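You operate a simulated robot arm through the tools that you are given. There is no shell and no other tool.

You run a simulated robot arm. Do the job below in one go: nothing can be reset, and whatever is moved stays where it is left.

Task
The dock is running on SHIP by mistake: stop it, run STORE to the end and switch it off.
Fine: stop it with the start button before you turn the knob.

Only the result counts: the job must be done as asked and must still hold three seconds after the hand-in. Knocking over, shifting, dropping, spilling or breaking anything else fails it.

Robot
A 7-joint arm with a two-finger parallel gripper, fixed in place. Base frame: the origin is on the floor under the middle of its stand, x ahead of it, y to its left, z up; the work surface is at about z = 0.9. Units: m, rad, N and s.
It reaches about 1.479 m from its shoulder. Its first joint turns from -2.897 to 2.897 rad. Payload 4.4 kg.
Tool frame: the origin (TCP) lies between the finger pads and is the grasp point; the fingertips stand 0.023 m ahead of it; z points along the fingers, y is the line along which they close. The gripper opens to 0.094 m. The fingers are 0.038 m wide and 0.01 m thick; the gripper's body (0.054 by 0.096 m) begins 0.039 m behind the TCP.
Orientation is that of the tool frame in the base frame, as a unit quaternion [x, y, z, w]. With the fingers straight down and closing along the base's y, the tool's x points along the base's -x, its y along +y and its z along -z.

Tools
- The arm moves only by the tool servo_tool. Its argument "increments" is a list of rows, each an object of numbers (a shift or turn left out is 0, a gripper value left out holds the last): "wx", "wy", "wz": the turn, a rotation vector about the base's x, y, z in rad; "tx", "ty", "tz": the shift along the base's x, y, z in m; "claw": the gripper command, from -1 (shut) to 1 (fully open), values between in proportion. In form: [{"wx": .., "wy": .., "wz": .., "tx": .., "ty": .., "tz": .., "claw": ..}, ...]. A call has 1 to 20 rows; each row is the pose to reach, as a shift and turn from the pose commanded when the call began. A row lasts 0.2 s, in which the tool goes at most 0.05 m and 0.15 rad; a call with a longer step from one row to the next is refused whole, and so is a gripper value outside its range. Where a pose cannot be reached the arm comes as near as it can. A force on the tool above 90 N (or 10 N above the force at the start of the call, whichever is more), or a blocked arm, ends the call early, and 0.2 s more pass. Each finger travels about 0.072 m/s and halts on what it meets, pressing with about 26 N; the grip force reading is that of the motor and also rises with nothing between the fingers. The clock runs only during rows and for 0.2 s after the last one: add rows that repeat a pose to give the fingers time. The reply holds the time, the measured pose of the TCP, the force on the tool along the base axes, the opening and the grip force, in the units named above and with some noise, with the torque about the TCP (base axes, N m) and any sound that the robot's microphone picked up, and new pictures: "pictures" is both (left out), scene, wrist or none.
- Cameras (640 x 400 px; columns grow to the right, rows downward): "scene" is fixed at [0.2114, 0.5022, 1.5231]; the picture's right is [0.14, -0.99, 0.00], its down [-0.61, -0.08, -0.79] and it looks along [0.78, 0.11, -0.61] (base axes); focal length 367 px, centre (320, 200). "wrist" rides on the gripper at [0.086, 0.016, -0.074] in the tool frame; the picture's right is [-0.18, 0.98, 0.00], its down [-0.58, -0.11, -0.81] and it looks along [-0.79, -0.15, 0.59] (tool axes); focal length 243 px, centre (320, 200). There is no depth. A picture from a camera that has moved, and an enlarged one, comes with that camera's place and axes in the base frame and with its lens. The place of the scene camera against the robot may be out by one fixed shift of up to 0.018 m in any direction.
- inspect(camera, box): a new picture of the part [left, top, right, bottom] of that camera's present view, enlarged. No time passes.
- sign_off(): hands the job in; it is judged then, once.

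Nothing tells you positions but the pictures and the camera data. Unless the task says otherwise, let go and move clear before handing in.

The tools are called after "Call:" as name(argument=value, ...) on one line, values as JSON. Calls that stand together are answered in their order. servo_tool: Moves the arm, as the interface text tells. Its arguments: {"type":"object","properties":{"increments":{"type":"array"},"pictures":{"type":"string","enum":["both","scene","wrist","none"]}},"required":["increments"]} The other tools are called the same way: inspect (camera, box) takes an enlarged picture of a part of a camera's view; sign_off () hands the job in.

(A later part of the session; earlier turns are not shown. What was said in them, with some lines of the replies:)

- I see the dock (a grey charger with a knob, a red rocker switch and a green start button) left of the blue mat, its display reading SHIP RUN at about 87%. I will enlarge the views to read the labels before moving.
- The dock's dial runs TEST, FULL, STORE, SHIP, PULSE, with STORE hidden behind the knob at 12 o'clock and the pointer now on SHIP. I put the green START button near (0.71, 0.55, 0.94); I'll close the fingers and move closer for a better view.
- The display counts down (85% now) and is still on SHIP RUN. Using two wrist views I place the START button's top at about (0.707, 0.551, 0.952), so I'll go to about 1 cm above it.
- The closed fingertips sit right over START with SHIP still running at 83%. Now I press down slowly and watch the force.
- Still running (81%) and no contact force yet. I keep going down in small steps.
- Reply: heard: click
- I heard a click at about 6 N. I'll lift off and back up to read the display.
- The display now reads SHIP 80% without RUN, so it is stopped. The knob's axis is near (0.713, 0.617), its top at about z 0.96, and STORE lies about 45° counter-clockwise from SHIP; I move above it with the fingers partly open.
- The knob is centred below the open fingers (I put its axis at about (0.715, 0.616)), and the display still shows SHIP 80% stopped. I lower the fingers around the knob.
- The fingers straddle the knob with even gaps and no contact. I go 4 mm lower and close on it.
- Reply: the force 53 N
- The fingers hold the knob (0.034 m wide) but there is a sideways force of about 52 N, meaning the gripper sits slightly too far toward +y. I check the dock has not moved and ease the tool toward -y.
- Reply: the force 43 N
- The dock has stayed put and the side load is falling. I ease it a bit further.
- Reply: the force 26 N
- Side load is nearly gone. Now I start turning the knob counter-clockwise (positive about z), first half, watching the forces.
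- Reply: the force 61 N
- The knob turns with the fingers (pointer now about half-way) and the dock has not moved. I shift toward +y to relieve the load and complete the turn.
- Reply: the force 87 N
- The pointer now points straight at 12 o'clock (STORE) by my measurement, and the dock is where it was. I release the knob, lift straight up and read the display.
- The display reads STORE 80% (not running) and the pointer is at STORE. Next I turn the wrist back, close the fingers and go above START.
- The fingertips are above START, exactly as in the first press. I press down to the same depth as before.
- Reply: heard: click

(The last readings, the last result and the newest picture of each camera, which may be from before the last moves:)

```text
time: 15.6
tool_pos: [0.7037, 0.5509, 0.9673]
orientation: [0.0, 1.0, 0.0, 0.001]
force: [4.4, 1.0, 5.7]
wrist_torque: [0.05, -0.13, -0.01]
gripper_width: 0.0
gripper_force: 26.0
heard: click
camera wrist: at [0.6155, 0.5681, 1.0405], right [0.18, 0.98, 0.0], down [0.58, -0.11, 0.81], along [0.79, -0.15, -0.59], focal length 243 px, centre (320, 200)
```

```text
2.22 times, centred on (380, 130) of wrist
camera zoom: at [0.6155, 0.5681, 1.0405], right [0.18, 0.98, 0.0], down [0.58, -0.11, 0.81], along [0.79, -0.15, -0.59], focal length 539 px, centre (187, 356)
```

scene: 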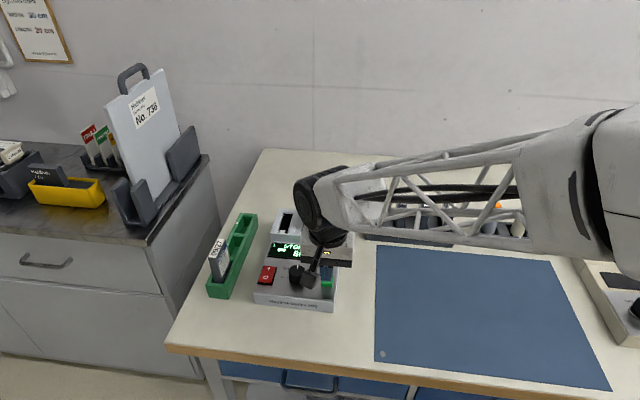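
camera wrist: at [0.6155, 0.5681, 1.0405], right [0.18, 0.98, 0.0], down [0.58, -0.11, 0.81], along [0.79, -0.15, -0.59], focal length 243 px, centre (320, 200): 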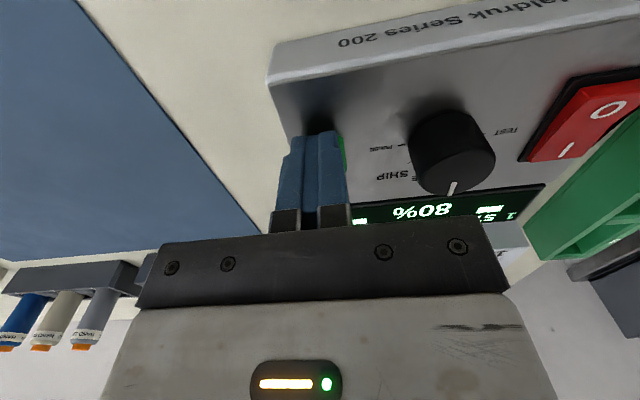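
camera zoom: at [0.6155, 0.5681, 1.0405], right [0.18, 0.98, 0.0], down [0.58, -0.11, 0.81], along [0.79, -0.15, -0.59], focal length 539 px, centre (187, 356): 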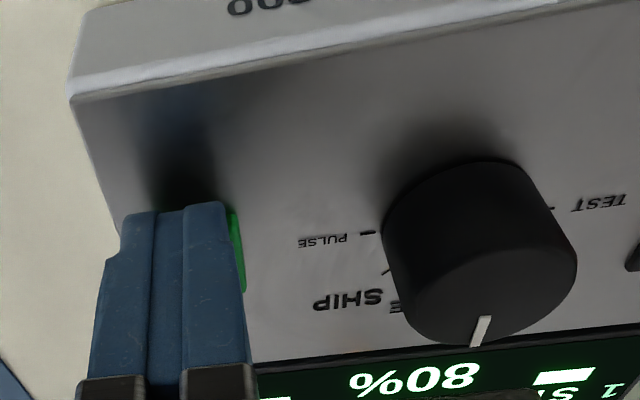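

A click was heard again. I lift and back off to read whether STORE is running.

Call:
servo_tool(increments=[{"tz": 0.02}, {"tz": 0.055, "tx": -0.02}, {"tz": 0.09, "tx": -0.04}, {"tz": 0.12, "tx": -0.06}])

Call:
inspect(camera="wrist", box=[270, 30, 510, 180])

```text
time: 16.6
tool_pos: [0.6422, 0.5502, 1.0865]
orientation: [0.0, 1.0, -0.002, 0.001]
force: [0.1, 0.5, -0.1]
wrist_torque: [0.0, -0.02, -0.02]
gripper_width: 0.0
gripper_force: 26.1
camera wrist: at [0.5552, 0.5678, 1.1596], right [0.18, 0.98, 0.0], down [0.58, -0.11, 0.81], along [0.79, -0.15, -0.59], focal length 243 px, centre (320, 200)
```

scene: 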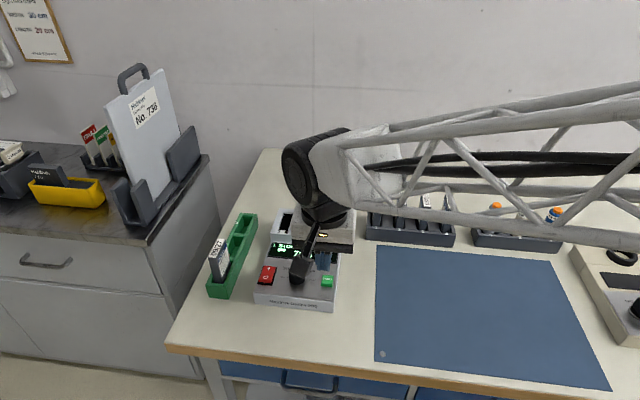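
wrist: 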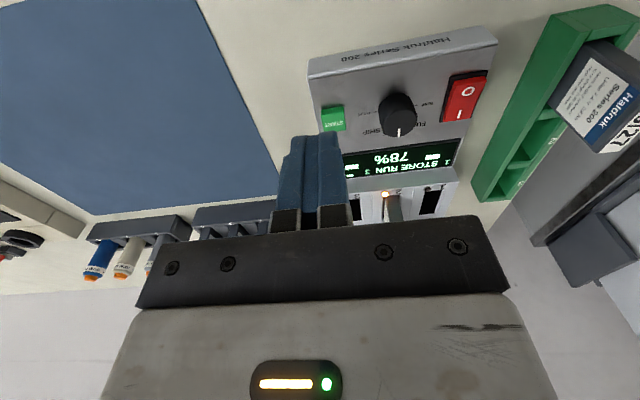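

```text
2.67 times, centred on (390, 105) of wrist
camera zoom: at [0.5552, 0.5678, 1.1596], right [0.18, 0.98, 0.0], down [0.58, -0.11, 0.81], along [0.79, -0.15, -0.59], focal length 647 px, centre (133, 453)
```

zoom: 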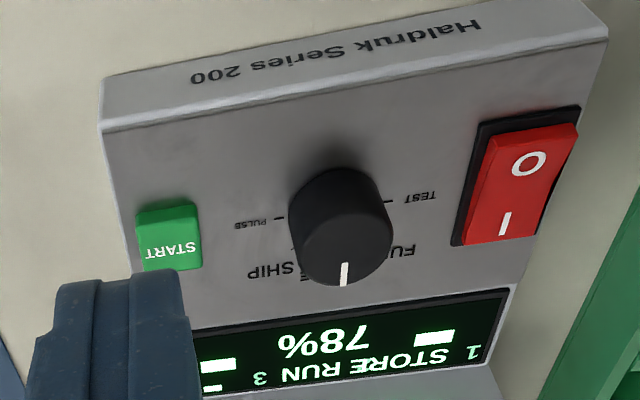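

STORE RUN is on at 78% and counting. I hold here and wait while watching the display.

Call:
servo_tool(increments=[{}, {}, {}, {}, {}, {}, {}, {}, {}, {}, {}, {}, {}, {}, {}, {}, {}, {}, {}, {}], pictures="wrist")

Call:
inspect(camera="wrist", box=[330, 60, 510, 180])

```text
time: 20.8
tool_pos: [0.6429, 0.5501, 1.0853]
orientation: [-0.001, 1.0, -0.001, 0.0]
force: [0.1, 0.3, 0.4]
wrist_torque: [0.02, -0.01, 0.0]
gripper_width: 0.0002
gripper_force: 26.1
camera wrist: at [0.5553, 0.5678, 1.1603], right [0.18, 0.98, 0.0], down [0.58, -0.11, 0.81], along [0.79, -0.15, -0.59], focal length 243 px, centre (320, 200)
```

wrist: 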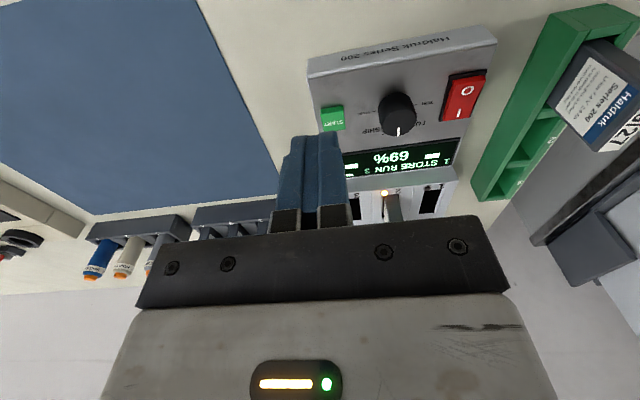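

```text
3.33 times, centred on (420, 120) of wrist
camera zoom: at [0.5553, 0.5678, 1.1603], right [0.18, 0.98, 0.0], down [0.58, -0.11, 0.81], along [0.79, -0.15, -0.59], focal length 809 px, centre (-13, 467)
```

zoom: 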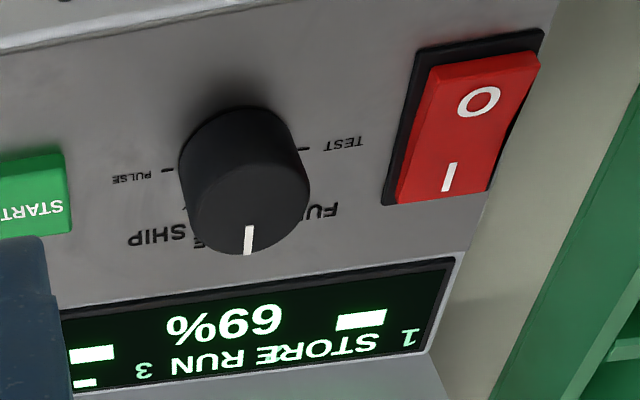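

It falls about 2% per second (69% now). I keep waiting.

Call:
servo_tool(increments=[{}, {}, {}, {}, {}, {}, {}, {}, {}, {}, {}, {}, {}, {}, {}, {}, {}, {}, {}, {}], pictures="wrist")

Call:
inspect(camera="wrist", box=[330, 60, 510, 180])

```text
time: 25.0
tool_pos: [0.6428, 0.5502, 1.0868]
orientation: [-0.001, 1.0, -0.001, 0.001]
force: [0.0, 0.0, -1.0]
wrist_torque: [-0.01, -0.02, 0.02]
gripper_width: 0.0001
gripper_force: 25.8
camera wrist: at [0.5553, 0.5678, 1.1603], right [0.18, 0.98, 0.0], down [0.58, -0.11, 0.81], along [0.79, -0.15, -0.59], focal length 243 px, centre (320, 200)
```

wrist: 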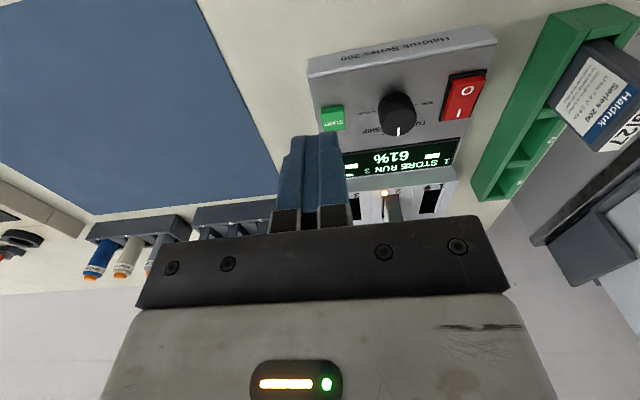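

```text
3.33 times, centred on (420, 120) of wrist
camera zoom: at [0.5553, 0.5678, 1.1603], right [0.18, 0.98, 0.0], down [0.58, -0.11, 0.81], along [0.79, -0.15, -0.59], focal length 809 px, centre (-13, 467)
```

zoom: 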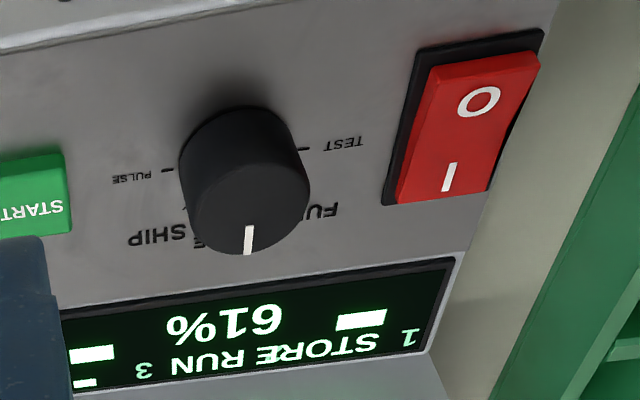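

Now 61% and still STORE RUN. I wait further.

Call:
servo_tool(increments=[{}, {}, {}, {}, {}, {}, {}, {}, {}, {}, {}, {}, {}, {}, {}, {}, {}, {}, {}, {}], pictures="wrist")

Call:
inspect(camera="wrist", box=[330, 60, 510, 180])

```text
time: 29.2
tool_pos: [0.6422, 0.5505, 1.0874]
orientation: [-0.001, 1.0, -0.001, 0.0]
force: [0.8, 0.6, -0.7]
wrist_torque: [0.02, 0.0, 0.02]
gripper_width: 0.0001
gripper_force: 26.4
camera wrist: at [0.5553, 0.5678, 1.1603], right [0.18, 0.98, 0.0], down [0.58, -0.11, 0.81], along [0.79, -0.15, -0.59], focal length 243 px, centre (320, 200)
```

wrist: 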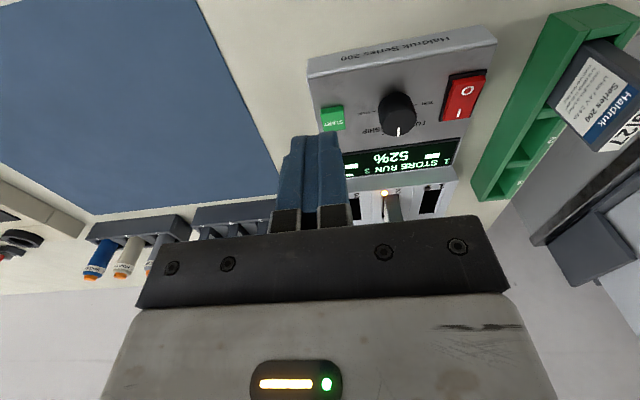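

```text
3.33 times, centred on (420, 120) of wrist
camera zoom: at [0.5553, 0.5678, 1.1603], right [0.18, 0.98, 0.0], down [0.58, -0.11, 0.81], along [0.79, -0.15, -0.59], focal length 809 px, centre (-13, 467)
```

zoom: 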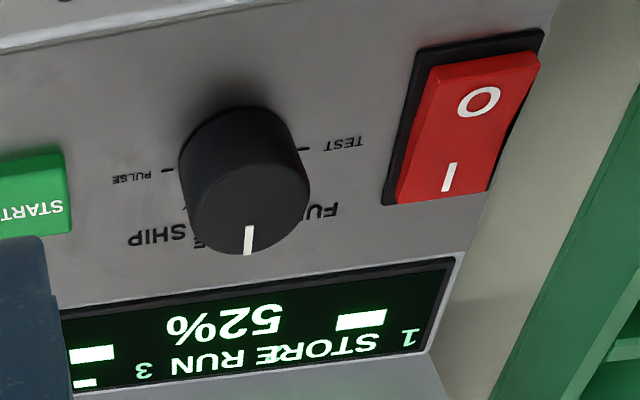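

Now 52%, still running. I wait on.

Call:
servo_tool(increments=[{}, {}, {}, {}, {}, {}, {}, {}, {}, {}, {}, {}, {}, {}, {}, {}, {}, {}, {}, {}], pictures="wrist")

Call:
inspect(camera="wrist", box=[330, 60, 510, 180])

```text
time: 33.4
tool_pos: [0.6432, 0.551, 1.0859]
orientation: [-0.001, 1.0, -0.001, 0.0]
force: [-0.1, -0.1, 0.6]
wrist_torque: [-0.03, 0.0, -0.01]
gripper_width: 0.0
gripper_force: 25.9
camera wrist: at [0.5553, 0.5678, 1.1603], right [0.18, 0.98, 0.0], down [0.58, -0.11, 0.81], along [0.79, -0.15, -0.59], focal length 243 px, centre (320, 200)
```

wrist: 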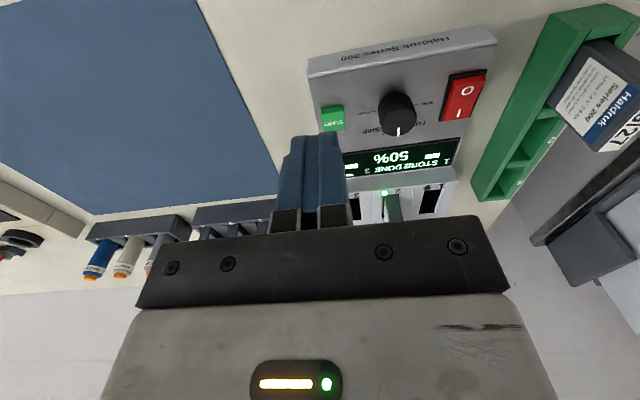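

```text
3.33 times, centred on (420, 120) of wrist
camera zoom: at [0.5553, 0.5678, 1.1603], right [0.18, 0.98, 0.0], down [0.58, -0.11, 0.81], along [0.79, -0.15, -0.59], focal length 809 px, centre (-13, 467)
```

zoom: 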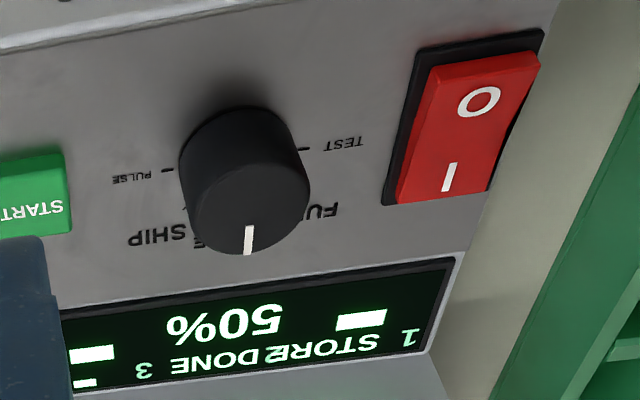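

The display reads STORE DONE 50% and the slot light is green, so the run has finished. Now I move above the O side of the red rocker (about (0.697, 0.679, 0.947)), tilting the tool so that one fingertip edge leads.

Call:
servo_tool(increments=[{"tx": 0.01, "ty": 0.04, "tz": 0.0, "wy": 0.08, "claw": -1}, {"tx": 0.02, "ty": 0.08, "tz": 0.0, "wy": 0.16, "claw": -1}, {"tx": 0.03, "ty": 0.115, "tz": -0.01, "wy": 0.24, "claw": -1}, {"tx": 0.0427, "ty": 0.129, "tz": -0.04, "wy": 0.3, "claw": -1}, {"tx": 0.0427, "ty": 0.129, "tz": -0.08, "wy": 0.3, "claw": -1}])

Call:
inspect(camera="wrist", box=[200, 60, 440, 220])

Call:
inspect(camera="scene", box=[200, 190, 340, 320])

```text
time: 34.6
tool_pos: [0.6854, 0.6802, 1.0083]
orientation: [-0.001, 0.989, 0.0, -0.147]
force: [0.6, -0.3, 0.2]
wrist_torque: [0.01, 0.0, 0.0]
gripper_width: 0.0
gripper_force: 26.1
camera wrist: at [0.6244, 0.6974, 1.1037], right [0.17, 0.98, -0.05], down [0.79, -0.11, 0.6], along [0.58, -0.15, -0.8], focal length 243 px, centre (320, 200)
```

scene: 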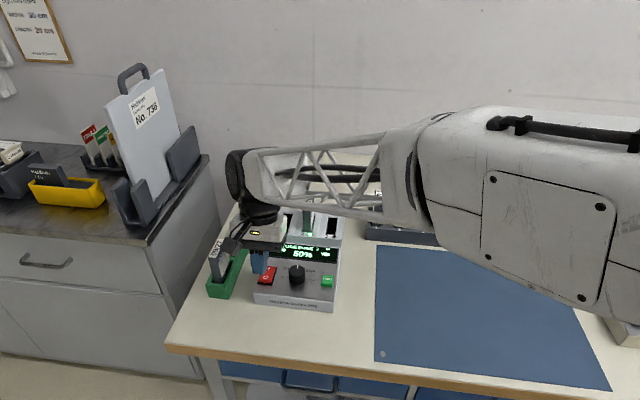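
wrist: 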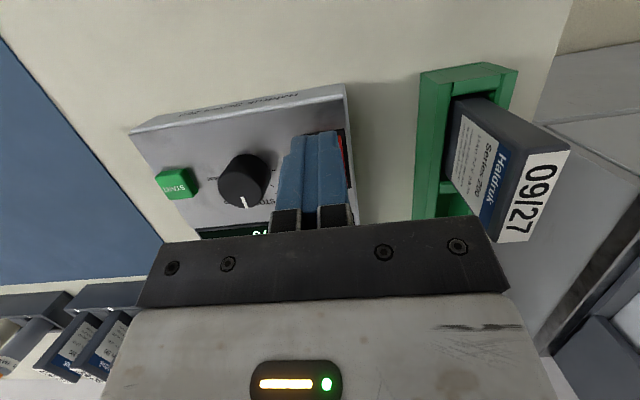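

```text
2.50 times, centred on (320, 140) of wrist
camera zoom: at [0.6244, 0.6974, 1.1037], right [0.17, 0.98, -0.05], down [0.79, -0.11, 0.6], along [0.58, -0.15, -0.8], focal length 606 px, centre (320, 350)
```

zoom: 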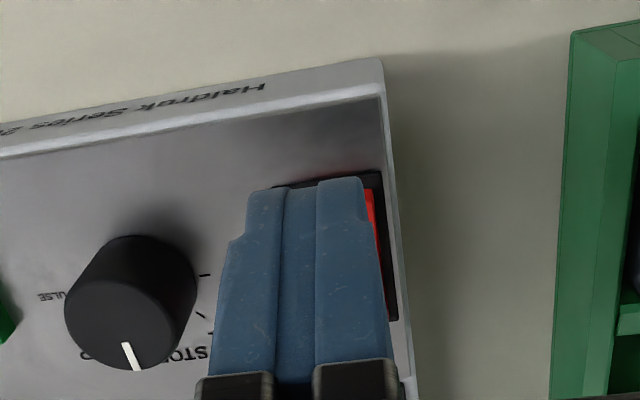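

```text
3.08 times, centred on (270, 255) of scene
camera zoom: at [0.2114, 0.5022, 1.5231], right [0.14, -0.99, 0.0], down [-0.61, -0.08, -0.79], along [0.78, 0.11, -0.61], focal length 1128 px, centre (474, 31)
```

zoom: 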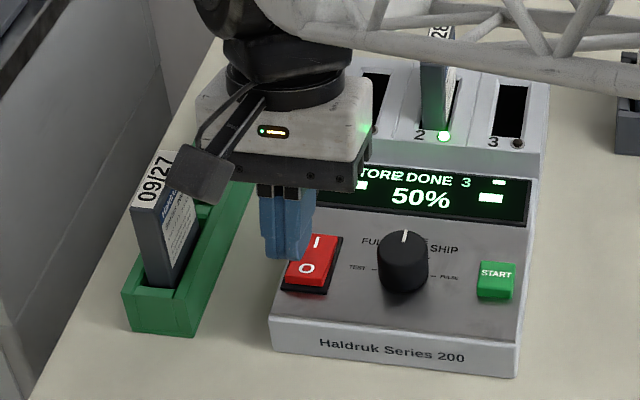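

The fingertip edge is lined up over the O side of the rocker (y ≈ 0.68 in both), about 3 cm above. I descend slowly and watch force and sound.

Call:
servo_tool(increments=[{"tz": -0.012}, {"tz": -0.024}, {"tz": -0.029}, {"tz": -0.032}, {"tz": -0.035}])

Call:
inspect(camera="scene", box=[200, 190, 340, 320])

Call:
inspect(camera="wrist", box=[200, 60, 440, 220])

```text
time: 35.8
tool_pos: [0.686, 0.6798, 0.9732]
orientation: [-0.002, 0.989, 0.0, -0.148]
force: [-6.0, -6.1, 16.6]
wrist_torque: [-0.14, 0.03, -0.06]
gripper_width: 0.0001
gripper_force: 26.1
camera wrist: at [0.6237, 0.6967, 1.0689], right [0.18, 0.98, -0.05], down [0.79, -0.11, 0.6], along [0.59, -0.15, -0.8], focal length 243 px, centre (320, 200)
```

scene: 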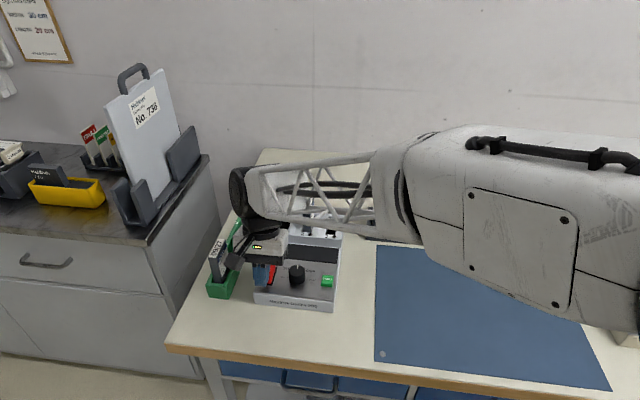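
wrist: 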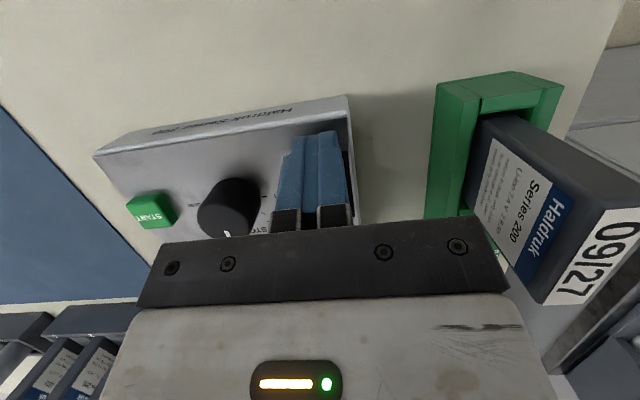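

```text
3.08 times, centred on (270, 255) of scene
camera zoom: at [0.2114, 0.5022, 1.5231], right [0.14, -0.99, 0.0], down [-0.61, -0.08, -0.79], along [0.78, 0.11, -0.61], focal length 1128 px, centre (474, 31)
```

zoom: 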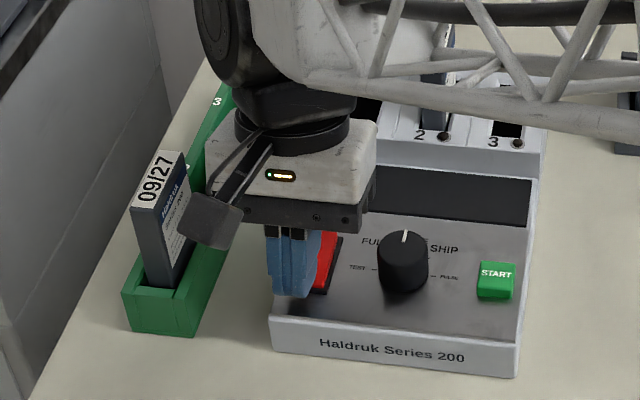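

```text
2.50 times, centred on (320, 140) of wrist
camera zoom: at [0.6237, 0.6967, 1.0689], right [0.18, 0.98, -0.05], down [0.79, -0.11, 0.6], along [0.59, -0.15, -0.8], focal length 606 px, centre (320, 350)
```

zoom: 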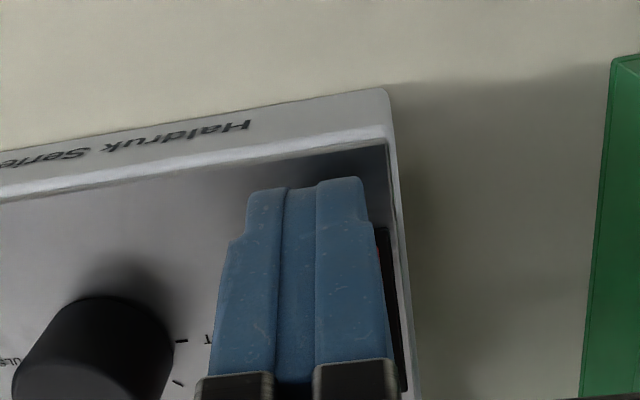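

The display has gone dark, so the rocker has switched at about 17 N. I press 2 mm further to seat it, then lift away.

Call:
servo_tool(increments=[{"tz": -0.002}, {"tz": -0.002}, {"tz": 0.02}, {"tz": 0.06, "tx": -0.01}, {"tz": 0.1, "tx": -0.03, "wy": -0.1}, {"tz": 0.12, "tx": -0.05, "ty": -0.02, "wy": -0.2}, {"tz": 0.13, "tx": -0.07, "ty": -0.05, "wy": -0.3}])

Call:
inspect(camera="scene", box=[200, 190, 340, 320])

Call:
inspect(camera="wrist", box=[200, 40, 440, 200])

```text
time: 37.4
tool_pos: [0.6152, 0.6295, 1.1001]
orientation: [0.0, 1.0, -0.001, 0.002]
force: [-0.2, 0.5, -0.1]
wrist_torque: [0.02, 0.03, 0.0]
gripper_width: 0.0
gripper_force: 25.7
camera wrist: at [0.5277, 0.6463, 1.174], right [0.18, 0.98, 0.0], down [0.58, -0.11, 0.81], along [0.79, -0.15, -0.59], focal length 243 px, centre (320, 200)
```

scene: 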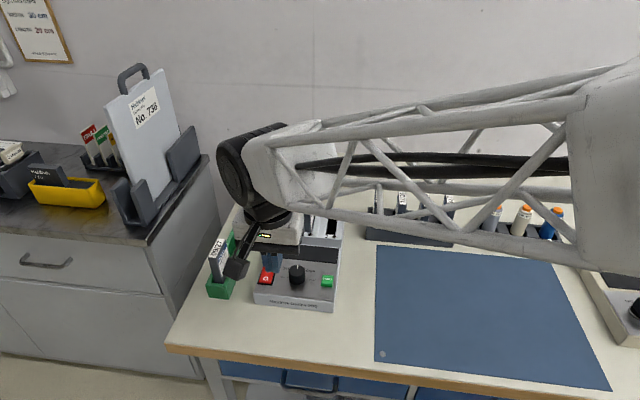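
wrist: 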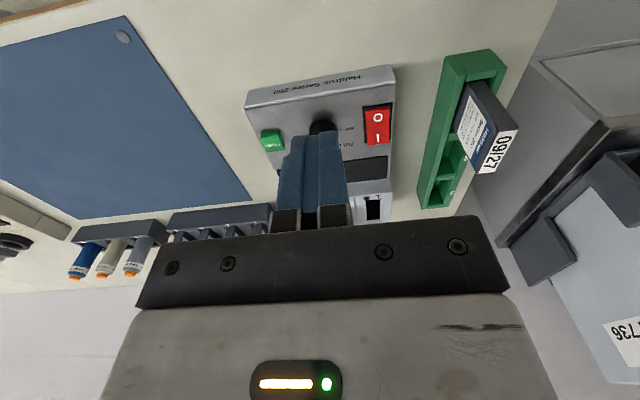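

```text
3.08 times, centred on (270, 255) of scene
camera zoom: at [0.2114, 0.5022, 1.5231], right [0.14, -0.99, 0.0], down [-0.61, -0.08, -0.79], along [0.78, 0.11, -0.61], focal length 1128 px, centre (474, 31)
```

zoom: 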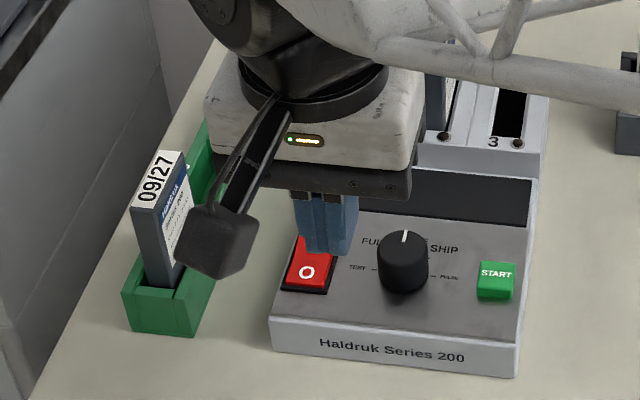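

```text
2.50 times, centred on (320, 120) of wrist
camera zoom: at [0.5277, 0.6463, 1.174], right [0.18, 0.98, 0.0], down [0.58, -0.11, 0.81], along [0.79, -0.15, -0.59], focal length 606 px, centre (320, 400)
```

zoom: 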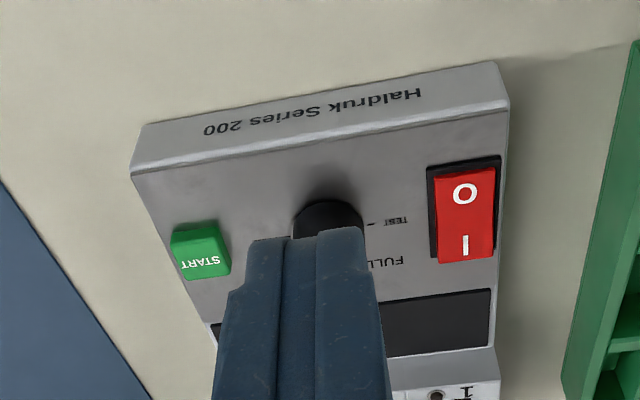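

The rocker now rests with O pressed, the display is dark, the knob is on STORE and the dock is in its place. I move the arm well clear for a last look.

Call:
servo_tool(increments=[{"tz": 0.04, "ty": -0.02}, {"tz": 0.08, "ty": -0.05}, {"tz": 0.12, "ty": -0.08}, {"tz": 0.15, "ty": -0.12}, {"tz": 0.17, "ty": -0.16}, {"tz": 0.18, "ty": -0.2}, {"tz": 0.18, "ty": -0.2}, {"tz": 0.18, "ty": -0.2}])

Call:
inspect(camera="scene", box=[200, 190, 340, 320])

```text
time: 39.2
tool_pos: [0.6153, 0.4285, 1.2818]
orientation: [0.0, 1.0, -0.001, 0.001]
force: [0.3, -0.2, 0.1]
wrist_torque: [0.03, 0.03, 0.03]
gripper_width: 0.0
gripper_force: 26.0
camera wrist: at [0.5275, 0.4461, 1.3557], right [0.18, 0.98, 0.0], down [0.58, -0.11, 0.81], along [0.79, -0.15, -0.59], focal length 243 px, centre (320, 200)
```

scene: 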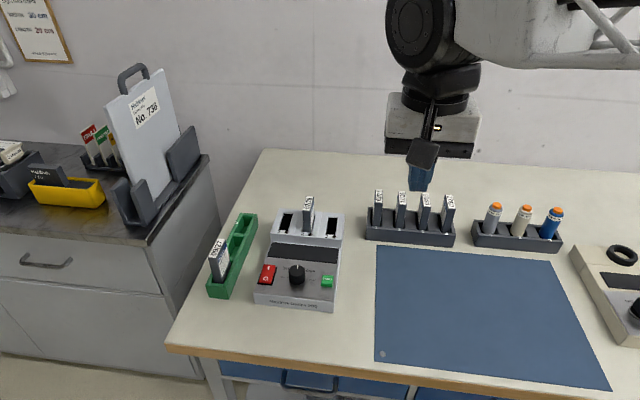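
wrist: 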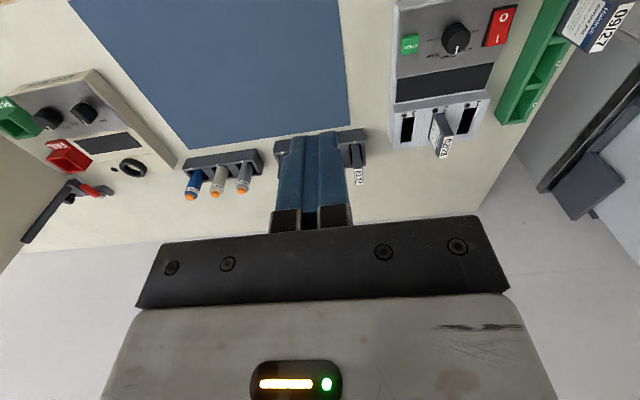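

```text
3.08 times, centred on (270, 255) of scene
camera zoom: at [0.2114, 0.5022, 1.5231], right [0.14, -0.99, 0.0], down [-0.61, -0.08, -0.79], along [0.78, 0.11, -0.61], focal length 1128 px, centre (474, 31)
```

zoom: 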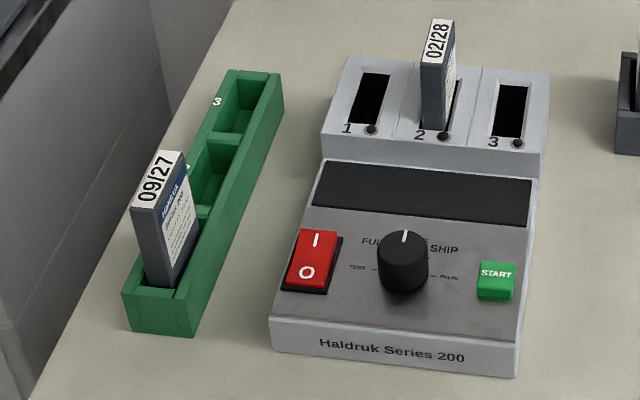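

The dock is off: its display and lights are dark, and the rocker is down on O. STORE ran to DONE at 50% before that, nothing else has moved and the arm is clear, so I hand the job in.

Call:
sign_off()

```text
The job is handed in.
```

The dock was stopped, run on STORE to the end and switched off, and I have handed the job in. The hand-in reply did not say whether it passed.

- **Stop:** I pressed START once while SHIP was running. The display then read SHIP 80% without RUN.
- **STORE run:** Only then did I turn the knob to STORE and press START again. It ran from 80% down to STORE DONE at 50%, and the slot 2 light turned green.
- **Switch off:** I pressed the O side of the red switch. The display and slot lights are dark and the switch rests on O.

While I gripped and turned the knob, the side force reached roughly 85 N, but the scene pictures show the dock did not shift. The battery is still in slot 2, nothing else on the table looks moved, and the arm is clear of the dock.
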